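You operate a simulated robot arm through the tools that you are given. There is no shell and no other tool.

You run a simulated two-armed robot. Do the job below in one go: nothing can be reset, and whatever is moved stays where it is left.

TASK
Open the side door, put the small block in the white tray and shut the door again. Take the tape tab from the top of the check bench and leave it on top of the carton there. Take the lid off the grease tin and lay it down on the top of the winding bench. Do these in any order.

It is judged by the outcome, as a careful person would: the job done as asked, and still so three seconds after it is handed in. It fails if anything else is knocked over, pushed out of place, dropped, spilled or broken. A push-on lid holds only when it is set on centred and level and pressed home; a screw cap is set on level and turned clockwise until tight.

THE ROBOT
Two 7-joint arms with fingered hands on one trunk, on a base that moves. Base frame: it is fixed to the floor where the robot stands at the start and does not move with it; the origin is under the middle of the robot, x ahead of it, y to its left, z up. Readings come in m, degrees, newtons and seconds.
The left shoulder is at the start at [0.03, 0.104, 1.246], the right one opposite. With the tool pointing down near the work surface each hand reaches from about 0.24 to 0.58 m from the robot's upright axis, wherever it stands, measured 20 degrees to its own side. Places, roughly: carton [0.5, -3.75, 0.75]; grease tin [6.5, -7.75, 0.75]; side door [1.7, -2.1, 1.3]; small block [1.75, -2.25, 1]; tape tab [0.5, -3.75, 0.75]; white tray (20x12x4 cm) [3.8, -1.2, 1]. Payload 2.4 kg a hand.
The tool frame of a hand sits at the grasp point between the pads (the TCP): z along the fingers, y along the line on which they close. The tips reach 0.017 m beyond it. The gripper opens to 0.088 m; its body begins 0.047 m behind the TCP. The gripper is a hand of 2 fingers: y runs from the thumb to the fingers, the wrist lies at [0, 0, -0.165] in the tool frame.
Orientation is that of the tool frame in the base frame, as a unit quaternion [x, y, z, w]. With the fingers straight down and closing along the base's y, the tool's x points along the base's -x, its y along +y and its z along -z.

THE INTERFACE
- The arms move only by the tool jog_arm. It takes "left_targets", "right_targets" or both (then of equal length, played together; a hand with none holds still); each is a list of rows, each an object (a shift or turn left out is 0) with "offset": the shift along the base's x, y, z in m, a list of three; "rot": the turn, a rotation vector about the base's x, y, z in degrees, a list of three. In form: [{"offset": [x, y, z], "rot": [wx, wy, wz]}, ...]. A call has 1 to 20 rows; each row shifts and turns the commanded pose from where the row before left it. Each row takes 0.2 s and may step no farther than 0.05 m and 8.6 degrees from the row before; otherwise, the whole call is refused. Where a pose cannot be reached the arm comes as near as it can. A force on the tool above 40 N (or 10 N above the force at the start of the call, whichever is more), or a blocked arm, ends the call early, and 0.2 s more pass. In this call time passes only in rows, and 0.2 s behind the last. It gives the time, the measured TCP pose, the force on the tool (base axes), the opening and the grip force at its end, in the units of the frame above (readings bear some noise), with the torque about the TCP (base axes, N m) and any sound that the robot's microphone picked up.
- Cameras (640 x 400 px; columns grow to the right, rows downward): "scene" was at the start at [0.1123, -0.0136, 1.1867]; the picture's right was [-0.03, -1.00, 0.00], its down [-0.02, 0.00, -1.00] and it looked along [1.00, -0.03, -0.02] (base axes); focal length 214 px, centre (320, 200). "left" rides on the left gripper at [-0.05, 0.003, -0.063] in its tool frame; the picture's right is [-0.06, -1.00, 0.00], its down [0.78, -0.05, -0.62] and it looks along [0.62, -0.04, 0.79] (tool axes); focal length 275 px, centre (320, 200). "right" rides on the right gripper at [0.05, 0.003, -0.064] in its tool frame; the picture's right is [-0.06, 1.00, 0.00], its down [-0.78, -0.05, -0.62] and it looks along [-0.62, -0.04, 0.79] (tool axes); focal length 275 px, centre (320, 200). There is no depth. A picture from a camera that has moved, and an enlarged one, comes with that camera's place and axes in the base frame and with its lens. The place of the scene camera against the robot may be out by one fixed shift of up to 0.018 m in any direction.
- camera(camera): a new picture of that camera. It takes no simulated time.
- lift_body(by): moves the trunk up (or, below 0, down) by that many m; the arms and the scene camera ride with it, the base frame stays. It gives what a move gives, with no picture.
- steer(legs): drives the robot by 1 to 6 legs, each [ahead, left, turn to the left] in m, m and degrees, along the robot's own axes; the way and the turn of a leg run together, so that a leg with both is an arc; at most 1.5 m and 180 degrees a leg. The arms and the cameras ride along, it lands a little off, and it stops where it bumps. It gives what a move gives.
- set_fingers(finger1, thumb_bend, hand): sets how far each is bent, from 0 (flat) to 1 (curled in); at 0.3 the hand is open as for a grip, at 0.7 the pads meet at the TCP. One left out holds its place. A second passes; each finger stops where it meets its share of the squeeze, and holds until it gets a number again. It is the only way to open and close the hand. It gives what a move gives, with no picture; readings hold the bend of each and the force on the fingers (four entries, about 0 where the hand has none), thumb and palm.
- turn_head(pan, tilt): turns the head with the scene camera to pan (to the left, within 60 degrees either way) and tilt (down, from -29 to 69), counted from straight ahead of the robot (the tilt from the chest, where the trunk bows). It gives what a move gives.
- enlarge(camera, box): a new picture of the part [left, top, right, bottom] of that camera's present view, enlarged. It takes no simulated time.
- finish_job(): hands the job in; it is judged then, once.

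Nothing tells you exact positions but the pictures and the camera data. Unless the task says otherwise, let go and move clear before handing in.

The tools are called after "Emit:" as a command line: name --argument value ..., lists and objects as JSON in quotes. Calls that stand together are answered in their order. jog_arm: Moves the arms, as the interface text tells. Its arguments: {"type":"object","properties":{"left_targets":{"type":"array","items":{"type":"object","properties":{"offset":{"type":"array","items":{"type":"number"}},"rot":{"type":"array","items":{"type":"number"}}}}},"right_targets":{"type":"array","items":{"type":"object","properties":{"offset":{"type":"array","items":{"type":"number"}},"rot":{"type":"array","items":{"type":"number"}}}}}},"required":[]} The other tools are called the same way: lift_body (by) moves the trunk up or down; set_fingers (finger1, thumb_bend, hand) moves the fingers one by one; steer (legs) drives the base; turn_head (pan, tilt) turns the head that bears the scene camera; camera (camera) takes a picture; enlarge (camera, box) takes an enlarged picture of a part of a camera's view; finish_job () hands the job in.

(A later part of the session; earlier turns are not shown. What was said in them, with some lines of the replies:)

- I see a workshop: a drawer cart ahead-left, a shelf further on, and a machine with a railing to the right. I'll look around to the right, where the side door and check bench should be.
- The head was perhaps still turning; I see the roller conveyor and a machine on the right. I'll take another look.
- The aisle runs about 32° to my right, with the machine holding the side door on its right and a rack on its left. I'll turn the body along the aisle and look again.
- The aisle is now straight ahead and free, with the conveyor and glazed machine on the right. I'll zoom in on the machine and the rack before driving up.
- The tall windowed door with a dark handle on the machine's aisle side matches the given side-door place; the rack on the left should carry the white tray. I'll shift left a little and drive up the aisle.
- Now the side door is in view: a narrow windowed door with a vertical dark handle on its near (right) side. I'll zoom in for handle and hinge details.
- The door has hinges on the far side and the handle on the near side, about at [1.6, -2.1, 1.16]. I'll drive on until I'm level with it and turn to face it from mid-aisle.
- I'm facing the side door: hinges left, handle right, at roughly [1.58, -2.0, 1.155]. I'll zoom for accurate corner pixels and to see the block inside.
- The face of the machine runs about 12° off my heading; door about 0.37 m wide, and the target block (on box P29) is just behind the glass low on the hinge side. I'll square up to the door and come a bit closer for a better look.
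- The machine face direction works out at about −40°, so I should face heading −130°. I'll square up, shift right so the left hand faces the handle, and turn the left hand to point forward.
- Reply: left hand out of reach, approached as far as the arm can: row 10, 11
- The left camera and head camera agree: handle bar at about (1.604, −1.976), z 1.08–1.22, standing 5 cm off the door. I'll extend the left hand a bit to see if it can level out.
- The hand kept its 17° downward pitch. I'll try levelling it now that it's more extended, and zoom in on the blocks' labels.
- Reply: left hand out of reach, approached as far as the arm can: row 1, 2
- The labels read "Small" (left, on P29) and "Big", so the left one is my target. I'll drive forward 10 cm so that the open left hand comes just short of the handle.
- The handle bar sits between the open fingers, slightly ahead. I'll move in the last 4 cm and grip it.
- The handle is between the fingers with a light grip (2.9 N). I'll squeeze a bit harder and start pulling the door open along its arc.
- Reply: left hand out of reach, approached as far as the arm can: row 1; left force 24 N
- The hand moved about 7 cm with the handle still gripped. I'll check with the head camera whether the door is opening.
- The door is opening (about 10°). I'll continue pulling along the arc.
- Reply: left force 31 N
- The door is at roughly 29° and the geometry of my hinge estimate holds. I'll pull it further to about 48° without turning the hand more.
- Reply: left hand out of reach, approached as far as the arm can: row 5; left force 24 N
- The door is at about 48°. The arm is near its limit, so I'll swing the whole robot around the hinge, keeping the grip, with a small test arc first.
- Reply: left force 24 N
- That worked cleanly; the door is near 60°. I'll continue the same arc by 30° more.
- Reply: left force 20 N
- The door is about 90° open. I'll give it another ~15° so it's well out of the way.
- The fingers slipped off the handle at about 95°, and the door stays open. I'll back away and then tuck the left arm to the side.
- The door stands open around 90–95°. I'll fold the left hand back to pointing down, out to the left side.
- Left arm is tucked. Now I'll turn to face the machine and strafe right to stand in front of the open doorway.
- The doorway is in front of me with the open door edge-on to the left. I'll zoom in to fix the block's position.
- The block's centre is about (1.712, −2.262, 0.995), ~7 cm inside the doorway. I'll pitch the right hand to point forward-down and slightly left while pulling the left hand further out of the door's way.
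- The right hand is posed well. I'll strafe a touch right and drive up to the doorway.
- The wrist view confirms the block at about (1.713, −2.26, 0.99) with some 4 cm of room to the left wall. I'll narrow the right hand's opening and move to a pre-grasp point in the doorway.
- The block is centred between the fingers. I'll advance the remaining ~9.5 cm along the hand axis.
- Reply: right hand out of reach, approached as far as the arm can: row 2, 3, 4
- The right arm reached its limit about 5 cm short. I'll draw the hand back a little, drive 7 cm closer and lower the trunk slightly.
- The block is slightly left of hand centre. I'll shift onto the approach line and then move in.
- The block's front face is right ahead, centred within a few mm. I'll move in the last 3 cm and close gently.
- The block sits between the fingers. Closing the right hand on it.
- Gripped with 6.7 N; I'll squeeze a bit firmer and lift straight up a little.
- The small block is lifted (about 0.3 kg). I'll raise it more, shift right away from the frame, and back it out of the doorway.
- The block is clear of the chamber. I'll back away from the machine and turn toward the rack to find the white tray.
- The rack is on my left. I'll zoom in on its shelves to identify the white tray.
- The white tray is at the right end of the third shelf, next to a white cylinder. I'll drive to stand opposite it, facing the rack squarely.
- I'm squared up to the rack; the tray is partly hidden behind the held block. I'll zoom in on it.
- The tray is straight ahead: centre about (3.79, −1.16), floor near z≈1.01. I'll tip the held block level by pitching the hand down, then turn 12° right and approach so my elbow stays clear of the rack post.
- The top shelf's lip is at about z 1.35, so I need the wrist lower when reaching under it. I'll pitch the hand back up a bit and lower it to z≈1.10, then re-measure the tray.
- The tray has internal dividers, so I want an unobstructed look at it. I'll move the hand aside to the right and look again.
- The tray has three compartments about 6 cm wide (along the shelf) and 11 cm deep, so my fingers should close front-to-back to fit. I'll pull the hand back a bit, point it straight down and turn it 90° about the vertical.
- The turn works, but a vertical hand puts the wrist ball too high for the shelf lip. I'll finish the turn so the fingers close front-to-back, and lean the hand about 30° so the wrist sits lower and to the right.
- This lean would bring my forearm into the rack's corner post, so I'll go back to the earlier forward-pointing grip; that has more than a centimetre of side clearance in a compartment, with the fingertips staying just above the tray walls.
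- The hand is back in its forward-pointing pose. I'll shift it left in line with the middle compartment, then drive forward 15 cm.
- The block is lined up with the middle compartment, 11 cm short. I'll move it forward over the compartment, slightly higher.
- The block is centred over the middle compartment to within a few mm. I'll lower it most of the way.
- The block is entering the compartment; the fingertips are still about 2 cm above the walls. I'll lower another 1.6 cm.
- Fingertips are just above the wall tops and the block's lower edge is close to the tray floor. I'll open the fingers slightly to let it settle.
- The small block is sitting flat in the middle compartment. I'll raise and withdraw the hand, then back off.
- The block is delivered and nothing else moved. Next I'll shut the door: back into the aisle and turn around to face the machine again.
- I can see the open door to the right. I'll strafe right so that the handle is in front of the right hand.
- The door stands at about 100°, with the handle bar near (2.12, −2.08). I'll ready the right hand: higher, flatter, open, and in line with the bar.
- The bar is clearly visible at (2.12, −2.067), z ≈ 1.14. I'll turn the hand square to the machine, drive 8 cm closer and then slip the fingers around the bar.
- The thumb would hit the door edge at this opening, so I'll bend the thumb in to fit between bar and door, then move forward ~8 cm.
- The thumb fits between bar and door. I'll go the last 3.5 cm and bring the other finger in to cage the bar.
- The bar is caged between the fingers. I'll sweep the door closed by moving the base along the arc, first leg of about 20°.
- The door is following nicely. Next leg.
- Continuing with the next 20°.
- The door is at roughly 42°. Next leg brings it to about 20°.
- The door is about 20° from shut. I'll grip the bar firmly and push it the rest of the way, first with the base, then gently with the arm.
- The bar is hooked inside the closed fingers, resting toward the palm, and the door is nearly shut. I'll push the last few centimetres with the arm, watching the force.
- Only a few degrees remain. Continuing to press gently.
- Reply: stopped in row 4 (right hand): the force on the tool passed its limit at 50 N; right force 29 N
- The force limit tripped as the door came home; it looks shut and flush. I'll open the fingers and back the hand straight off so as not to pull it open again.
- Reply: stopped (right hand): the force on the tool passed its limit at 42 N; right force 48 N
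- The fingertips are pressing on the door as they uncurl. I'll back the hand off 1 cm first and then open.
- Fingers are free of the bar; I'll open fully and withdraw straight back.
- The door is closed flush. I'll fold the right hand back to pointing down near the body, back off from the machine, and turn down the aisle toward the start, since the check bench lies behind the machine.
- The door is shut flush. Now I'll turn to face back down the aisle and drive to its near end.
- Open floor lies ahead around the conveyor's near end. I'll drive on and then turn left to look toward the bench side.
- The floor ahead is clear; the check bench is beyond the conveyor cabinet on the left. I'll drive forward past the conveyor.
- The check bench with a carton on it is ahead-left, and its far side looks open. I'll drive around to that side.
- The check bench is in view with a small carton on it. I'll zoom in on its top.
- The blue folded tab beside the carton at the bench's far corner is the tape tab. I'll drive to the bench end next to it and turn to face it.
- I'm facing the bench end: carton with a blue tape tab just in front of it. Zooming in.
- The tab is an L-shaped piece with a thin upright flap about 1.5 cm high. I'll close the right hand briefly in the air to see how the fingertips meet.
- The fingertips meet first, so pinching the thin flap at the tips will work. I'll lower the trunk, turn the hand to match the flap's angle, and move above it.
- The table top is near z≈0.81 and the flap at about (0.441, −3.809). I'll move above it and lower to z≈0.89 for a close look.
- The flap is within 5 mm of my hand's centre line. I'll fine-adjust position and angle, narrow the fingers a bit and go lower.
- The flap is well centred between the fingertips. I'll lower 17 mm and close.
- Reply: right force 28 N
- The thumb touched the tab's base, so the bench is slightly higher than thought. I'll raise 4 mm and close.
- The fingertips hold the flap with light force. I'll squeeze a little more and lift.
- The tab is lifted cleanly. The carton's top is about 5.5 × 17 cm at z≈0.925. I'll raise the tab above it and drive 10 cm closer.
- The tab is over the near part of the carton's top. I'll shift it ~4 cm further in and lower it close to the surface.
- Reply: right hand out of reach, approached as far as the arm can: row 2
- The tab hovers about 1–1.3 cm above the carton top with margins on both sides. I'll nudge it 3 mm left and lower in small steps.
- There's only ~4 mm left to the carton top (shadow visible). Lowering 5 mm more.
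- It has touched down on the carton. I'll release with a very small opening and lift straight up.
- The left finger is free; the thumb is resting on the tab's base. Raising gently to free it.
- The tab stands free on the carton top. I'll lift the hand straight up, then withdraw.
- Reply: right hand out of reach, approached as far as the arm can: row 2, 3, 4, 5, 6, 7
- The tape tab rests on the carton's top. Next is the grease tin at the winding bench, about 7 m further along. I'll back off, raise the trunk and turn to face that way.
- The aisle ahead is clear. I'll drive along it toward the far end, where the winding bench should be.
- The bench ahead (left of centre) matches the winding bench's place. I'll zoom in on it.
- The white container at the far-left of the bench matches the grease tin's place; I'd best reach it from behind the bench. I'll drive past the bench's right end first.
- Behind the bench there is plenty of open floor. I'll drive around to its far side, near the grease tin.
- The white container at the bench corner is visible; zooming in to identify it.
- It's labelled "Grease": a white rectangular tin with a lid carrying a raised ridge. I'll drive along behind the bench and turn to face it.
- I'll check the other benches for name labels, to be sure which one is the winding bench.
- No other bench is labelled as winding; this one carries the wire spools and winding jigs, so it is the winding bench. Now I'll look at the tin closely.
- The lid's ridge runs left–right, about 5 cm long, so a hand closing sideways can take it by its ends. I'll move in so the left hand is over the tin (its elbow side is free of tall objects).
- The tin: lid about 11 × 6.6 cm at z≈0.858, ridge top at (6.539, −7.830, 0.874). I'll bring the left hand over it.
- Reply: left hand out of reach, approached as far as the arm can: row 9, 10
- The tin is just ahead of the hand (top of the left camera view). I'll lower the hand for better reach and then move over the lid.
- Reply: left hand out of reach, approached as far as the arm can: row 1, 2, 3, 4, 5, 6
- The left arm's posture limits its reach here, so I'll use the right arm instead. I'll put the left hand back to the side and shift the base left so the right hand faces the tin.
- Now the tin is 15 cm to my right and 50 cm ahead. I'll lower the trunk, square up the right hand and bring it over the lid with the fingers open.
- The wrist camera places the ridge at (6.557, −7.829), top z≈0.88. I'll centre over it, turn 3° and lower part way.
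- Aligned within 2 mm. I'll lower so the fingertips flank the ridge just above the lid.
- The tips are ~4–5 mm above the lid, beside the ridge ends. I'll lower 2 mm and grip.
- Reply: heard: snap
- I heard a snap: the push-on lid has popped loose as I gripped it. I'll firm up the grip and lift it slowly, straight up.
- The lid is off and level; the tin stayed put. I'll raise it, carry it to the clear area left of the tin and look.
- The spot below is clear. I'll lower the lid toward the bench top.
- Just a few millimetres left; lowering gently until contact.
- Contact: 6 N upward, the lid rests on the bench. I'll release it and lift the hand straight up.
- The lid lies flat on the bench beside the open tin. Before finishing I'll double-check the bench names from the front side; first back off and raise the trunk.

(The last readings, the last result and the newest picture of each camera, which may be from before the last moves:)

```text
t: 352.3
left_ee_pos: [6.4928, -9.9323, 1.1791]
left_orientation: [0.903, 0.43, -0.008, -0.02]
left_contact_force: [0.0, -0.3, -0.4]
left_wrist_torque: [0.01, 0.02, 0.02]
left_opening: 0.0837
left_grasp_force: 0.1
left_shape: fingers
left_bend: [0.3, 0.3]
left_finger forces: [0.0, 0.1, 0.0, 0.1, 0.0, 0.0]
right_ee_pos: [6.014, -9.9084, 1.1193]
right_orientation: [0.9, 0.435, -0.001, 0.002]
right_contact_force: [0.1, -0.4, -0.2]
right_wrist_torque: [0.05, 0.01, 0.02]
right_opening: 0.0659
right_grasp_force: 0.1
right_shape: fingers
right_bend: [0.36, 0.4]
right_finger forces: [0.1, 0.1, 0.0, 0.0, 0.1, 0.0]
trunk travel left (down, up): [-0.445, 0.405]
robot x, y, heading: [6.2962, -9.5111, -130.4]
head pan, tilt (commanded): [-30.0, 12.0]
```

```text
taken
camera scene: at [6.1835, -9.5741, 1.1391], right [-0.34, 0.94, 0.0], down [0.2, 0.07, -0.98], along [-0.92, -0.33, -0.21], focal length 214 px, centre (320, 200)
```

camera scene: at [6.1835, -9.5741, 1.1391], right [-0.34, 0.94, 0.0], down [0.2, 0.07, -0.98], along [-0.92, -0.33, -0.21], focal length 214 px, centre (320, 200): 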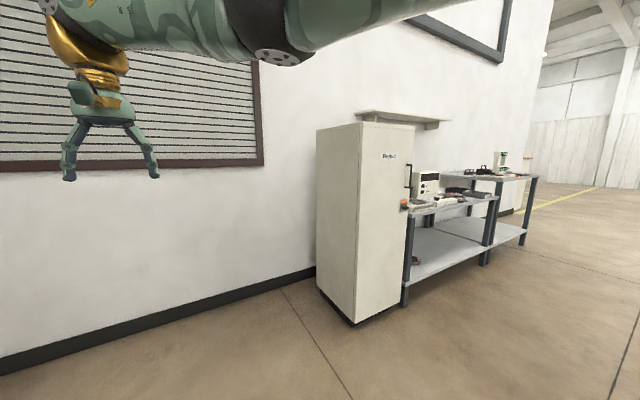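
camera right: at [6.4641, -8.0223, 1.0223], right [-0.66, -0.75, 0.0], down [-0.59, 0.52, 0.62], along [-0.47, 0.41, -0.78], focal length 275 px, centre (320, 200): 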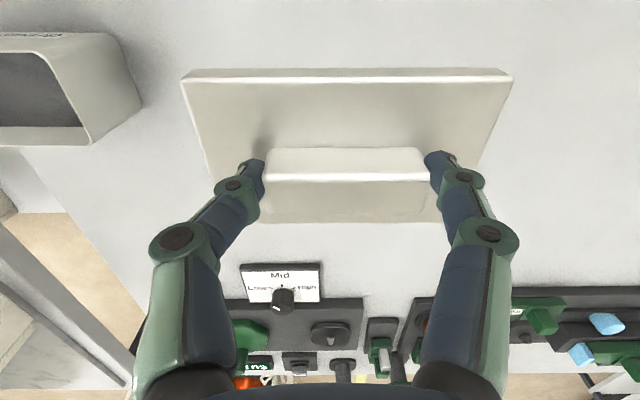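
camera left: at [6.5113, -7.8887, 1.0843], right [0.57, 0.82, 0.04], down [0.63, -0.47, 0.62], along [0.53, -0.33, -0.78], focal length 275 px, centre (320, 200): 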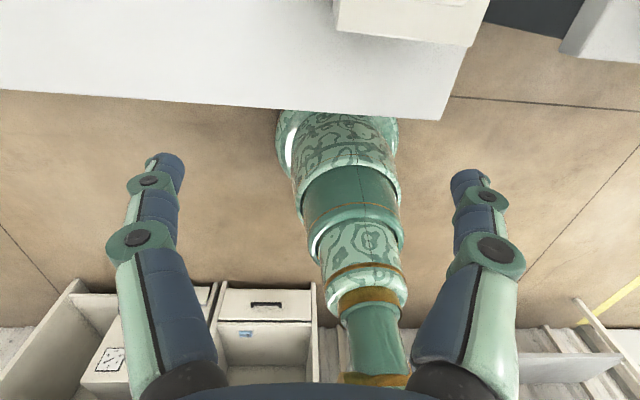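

Emit:
enlarge --camera "scene" --box '[395, 140, 555, 300]'

Emit:
steer --legs '[[0.35, 0, 0], [0, 0, -90], [1.4, 0, 0], [1.2, 0, 0]]'

Emit:
turn_head --pan 40 --tilt 12

Emit:
camera --camera "scene"

```text
2.50 times, centred on (475, 220) of scene
camera zoom: at [6.1835, -9.5741, 1.1391], right [-0.34, 0.94, 0.0], down [0.2, 0.07, -0.98], along [-0.92, -0.33, -0.21], focal length 536 px, centre (-68, 150)
```

zoom: 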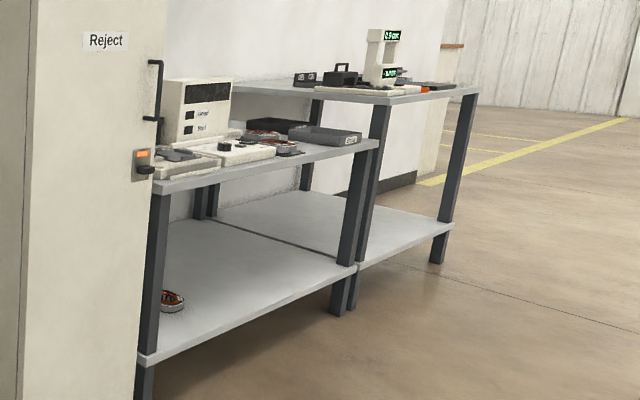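

```text
t: 370.7
left_ee_pos: [3.6594, -8.3194, 1.1797]
left_orientation: [0.944, -0.329, 0.009, -0.019]
left_contact_force: [1.4, 0.3, -0.3]
left_wrist_torque: [-0.02, -0.01, 0.0]
left_opening: 0.0836
left_grasp_force: 0.0
left_shape: fingers
left_bend: [0.3, 0.3]
left_finger forces: [0.1, 0.1, 0.1, 0.0, 0.0, 0.1]
right_ee_pos: [3.6792, -7.8419, 1.1184]
right_orientation: [0.947, -0.322, -0.002, 0.001]
right_contact_force: [-0.2, 0.1, 0.4]
right_wrist_torque: [0.0, -0.01, -0.02]
right_opening: 0.0658
right_grasp_force: 0.0
right_shape: fingers
right_bend: [0.36, 0.4]
right_finger forces: [0.1, 0.1, 0.0, 0.1, 0.1, 0.1]
trunk travel left (down, up): [-0.445, 0.405]
robot x, y, heading: [4.0769, -8.1207, 140.1]
head pan, tilt (commanded): [-30.0, 12.0]
```

```text
t: 372.1
left_ee_pos: [3.6615, -8.3199, 1.1787]
left_orientation: [0.944, -0.328, 0.009, -0.019]
left_contact_force: [0.2, 0.1, -0.2]
left_wrist_torque: [-0.01, -0.02, -0.01]
left_opening: 0.0838
left_grasp_force: 0.1
left_shape: fingers
left_bend: [0.3, 0.3]
left_finger forces: [0.0, 0.0, 0.1, 0.0, 0.0, 0.1]
right_ee_pos: [3.6793, -7.8419, 1.118]
right_orientation: [0.947, -0.322, -0.002, 0.001]
right_contact_force: [0.1, 0.2, 0.0]
right_wrist_torque: [-0.03, 0.02, 0.0]
right_opening: 0.0661
right_grasp_force: 0.0
right_shape: fingers
right_bend: [0.36, 0.4]
right_finger forces: [0.1, 0.2, 0.0, 0.0, 0.0, 0.1]
trunk travel left (down, up): [-0.445, 0.405]
robot x, y, heading: [4.0843, -8.1177, 140.1]
head pan, tilt (commanded): [40.0, 12.0]
```

```text
taken
camera scene: at [3.9583, -8.103, 1.1346], right [0.1, 0.99, 0.0], down [0.25, -0.03, -0.97], along [-0.96, 0.1, -0.26], focal length 214 px, centre (320, 200)
```

scene: 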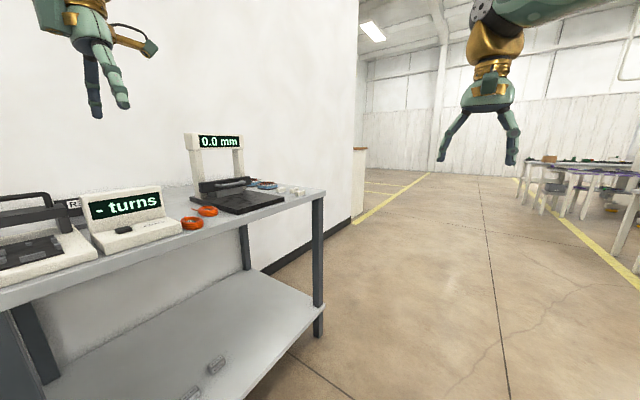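

This bench is a measuring bench (turns counter, mm gauge). I'll turn to look at the front of the bench where I laid the lid.

Emit:
steer --legs '[[0, 0, -131]]'

Emit:
turn_head --pan 0 --tilt 15

Emit:
camera --camera "scene"

Emit:
enlarge --camera "scene" --box '[200, 150, 440, 290]'

```text
t: 378.0
left_ee_pos: [4.2164, -7.6757, 1.1786]
left_orientation: [-0.079, 0.997, -0.021, 0.0]
left_contact_force: [-0.3, -0.9, -0.5]
left_wrist_torque: [0.02, 0.02, -0.01]
left_opening: 0.0836
left_grasp_force: 0.1
left_shape: fingers
left_bend: [0.3, 0.3]
left_finger forces: [0.1, 0.0, 0.0, 0.0, 0.0, 0.0]
right_ee_pos: [4.5574, -8.0121, 1.1188]
right_orientation: [-0.086, 0.996, 0.001, 0.001]
right_contact_force: [-0.1, 0.6, 0.1]
right_wrist_torque: [-0.03, -0.01, 0.0]
right_opening: 0.0662
right_grasp_force: 0.0
right_shape: fingers
right_bend: [0.36, 0.4]
right_finger forces: [0.0, 0.0, 0.0, 0.0, 0.0, 0.0]
trunk travel left (down, up): [-0.445, 0.405]
robot x, y, heading: [4.0785, -8.1193, 8.0]
head pan, tilt (commanded): [40.0, 12.0]
```

```text
t: 379.0
left_ee_pos: [4.2173, -7.675, 1.1786]
left_orientation: [-0.079, 0.997, -0.021, 0.0]
left_contact_force: [-0.3, -1.0, 0.3]
left_wrist_torque: [0.01, 0.06, 0.01]
left_opening: 0.0839
left_grasp_force: 0.0
left_shape: fingers
left_bend: [0.3, 0.3]
left_finger forces: [0.0, 0.0, 0.0, 0.0, 0.0, 0.0]
right_ee_pos: [4.557, -8.0118, 1.1193]
right_orientation: [-0.086, 0.996, 0.001, 0.001]
right_contact_force: [-0.5, -0.1, 0.2]
right_wrist_torque: [-0.03, 0.0, 0.01]
right_opening: 0.0659
right_grasp_force: 0.1
right_shape: fingers
right_bend: [0.36, 0.4]
right_finger forces: [0.0, 0.1, 0.1, 0.0, 0.1, 0.1]
trunk travel left (down, up): [-0.445, 0.405]
robot x, y, heading: [4.0778, -8.12, 8.0]
head pan, tilt (commanded): [0.0, 15.0]
```

```text
taken
camera scene: at [4.1951, -8.1143, 1.1342], right [0.13, -0.99, 0.0], down [-0.26, -0.03, -0.97], along [0.96, 0.13, -0.26], focal length 214 px, centre (320, 200)
```

scene: 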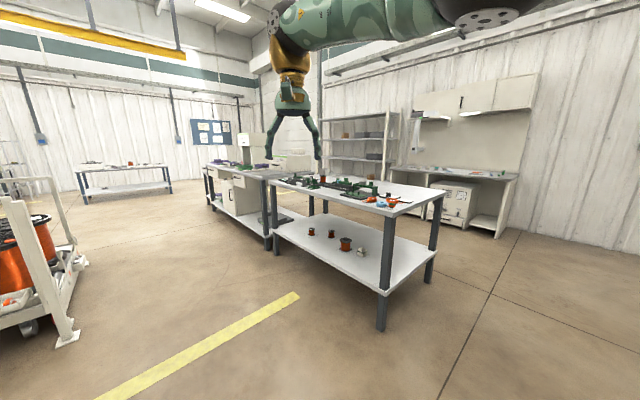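

```text
2.67 times, centred on (320, 220) of scene
camera zoom: at [4.1951, -8.1143, 1.1342], right [0.13, -0.99, 0.0], down [-0.26, -0.03, -0.97], along [0.96, 0.13, -0.26], focal length 572 px, centre (320, 147)
```

zoom: 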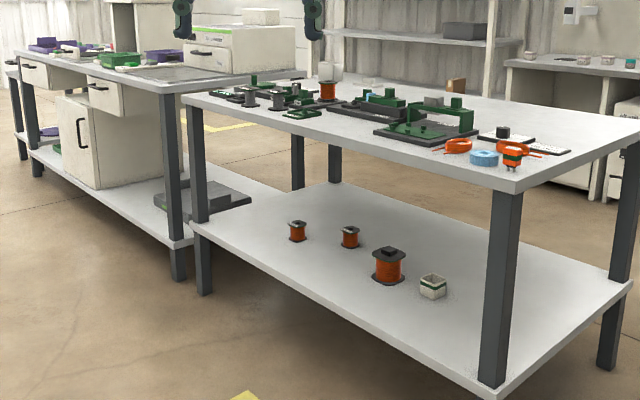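

All three jobs are done. The small block sits in the white tray and the side door is shut flush. The tape tab lies on the carton, and the tin's lid lies on the winding bench. No bench carries a "winding" label, but this is the one with the winding jigs and wire spools, and it holds the tin. Both hands are empty and clear, so I'm handing in.

Emit:
finish_job

```text
The job is handed in.
```

I finished all three jobs and handed them in. Both hands are empty and clear, and I haven't seen the judging result.

- **Side door and block:** The small block sits flat in the middle compartment of the white tray. I had to let it drop about 1 cm because my fingers would not fit between the compartment walls. The door is shut: it looked flush afterwards and the handle is back where it started, but I heard no latch click.
- **Tape tab:** It lies flat on the top of the carton on the check bench.
- **Grease tin lid:** The lid came loose with a snap as I gripped it, and I lifted it off level. It lies ridge-up on the bench next to the tin. The open tin may have shifted by about 3 mm.

No bench has a "winding" label. I took the winding bench to be the one the tin stands on, because it holds the winding jigs and wire spools.

I saw nothing else knocked over, dropped or pushed out of place.
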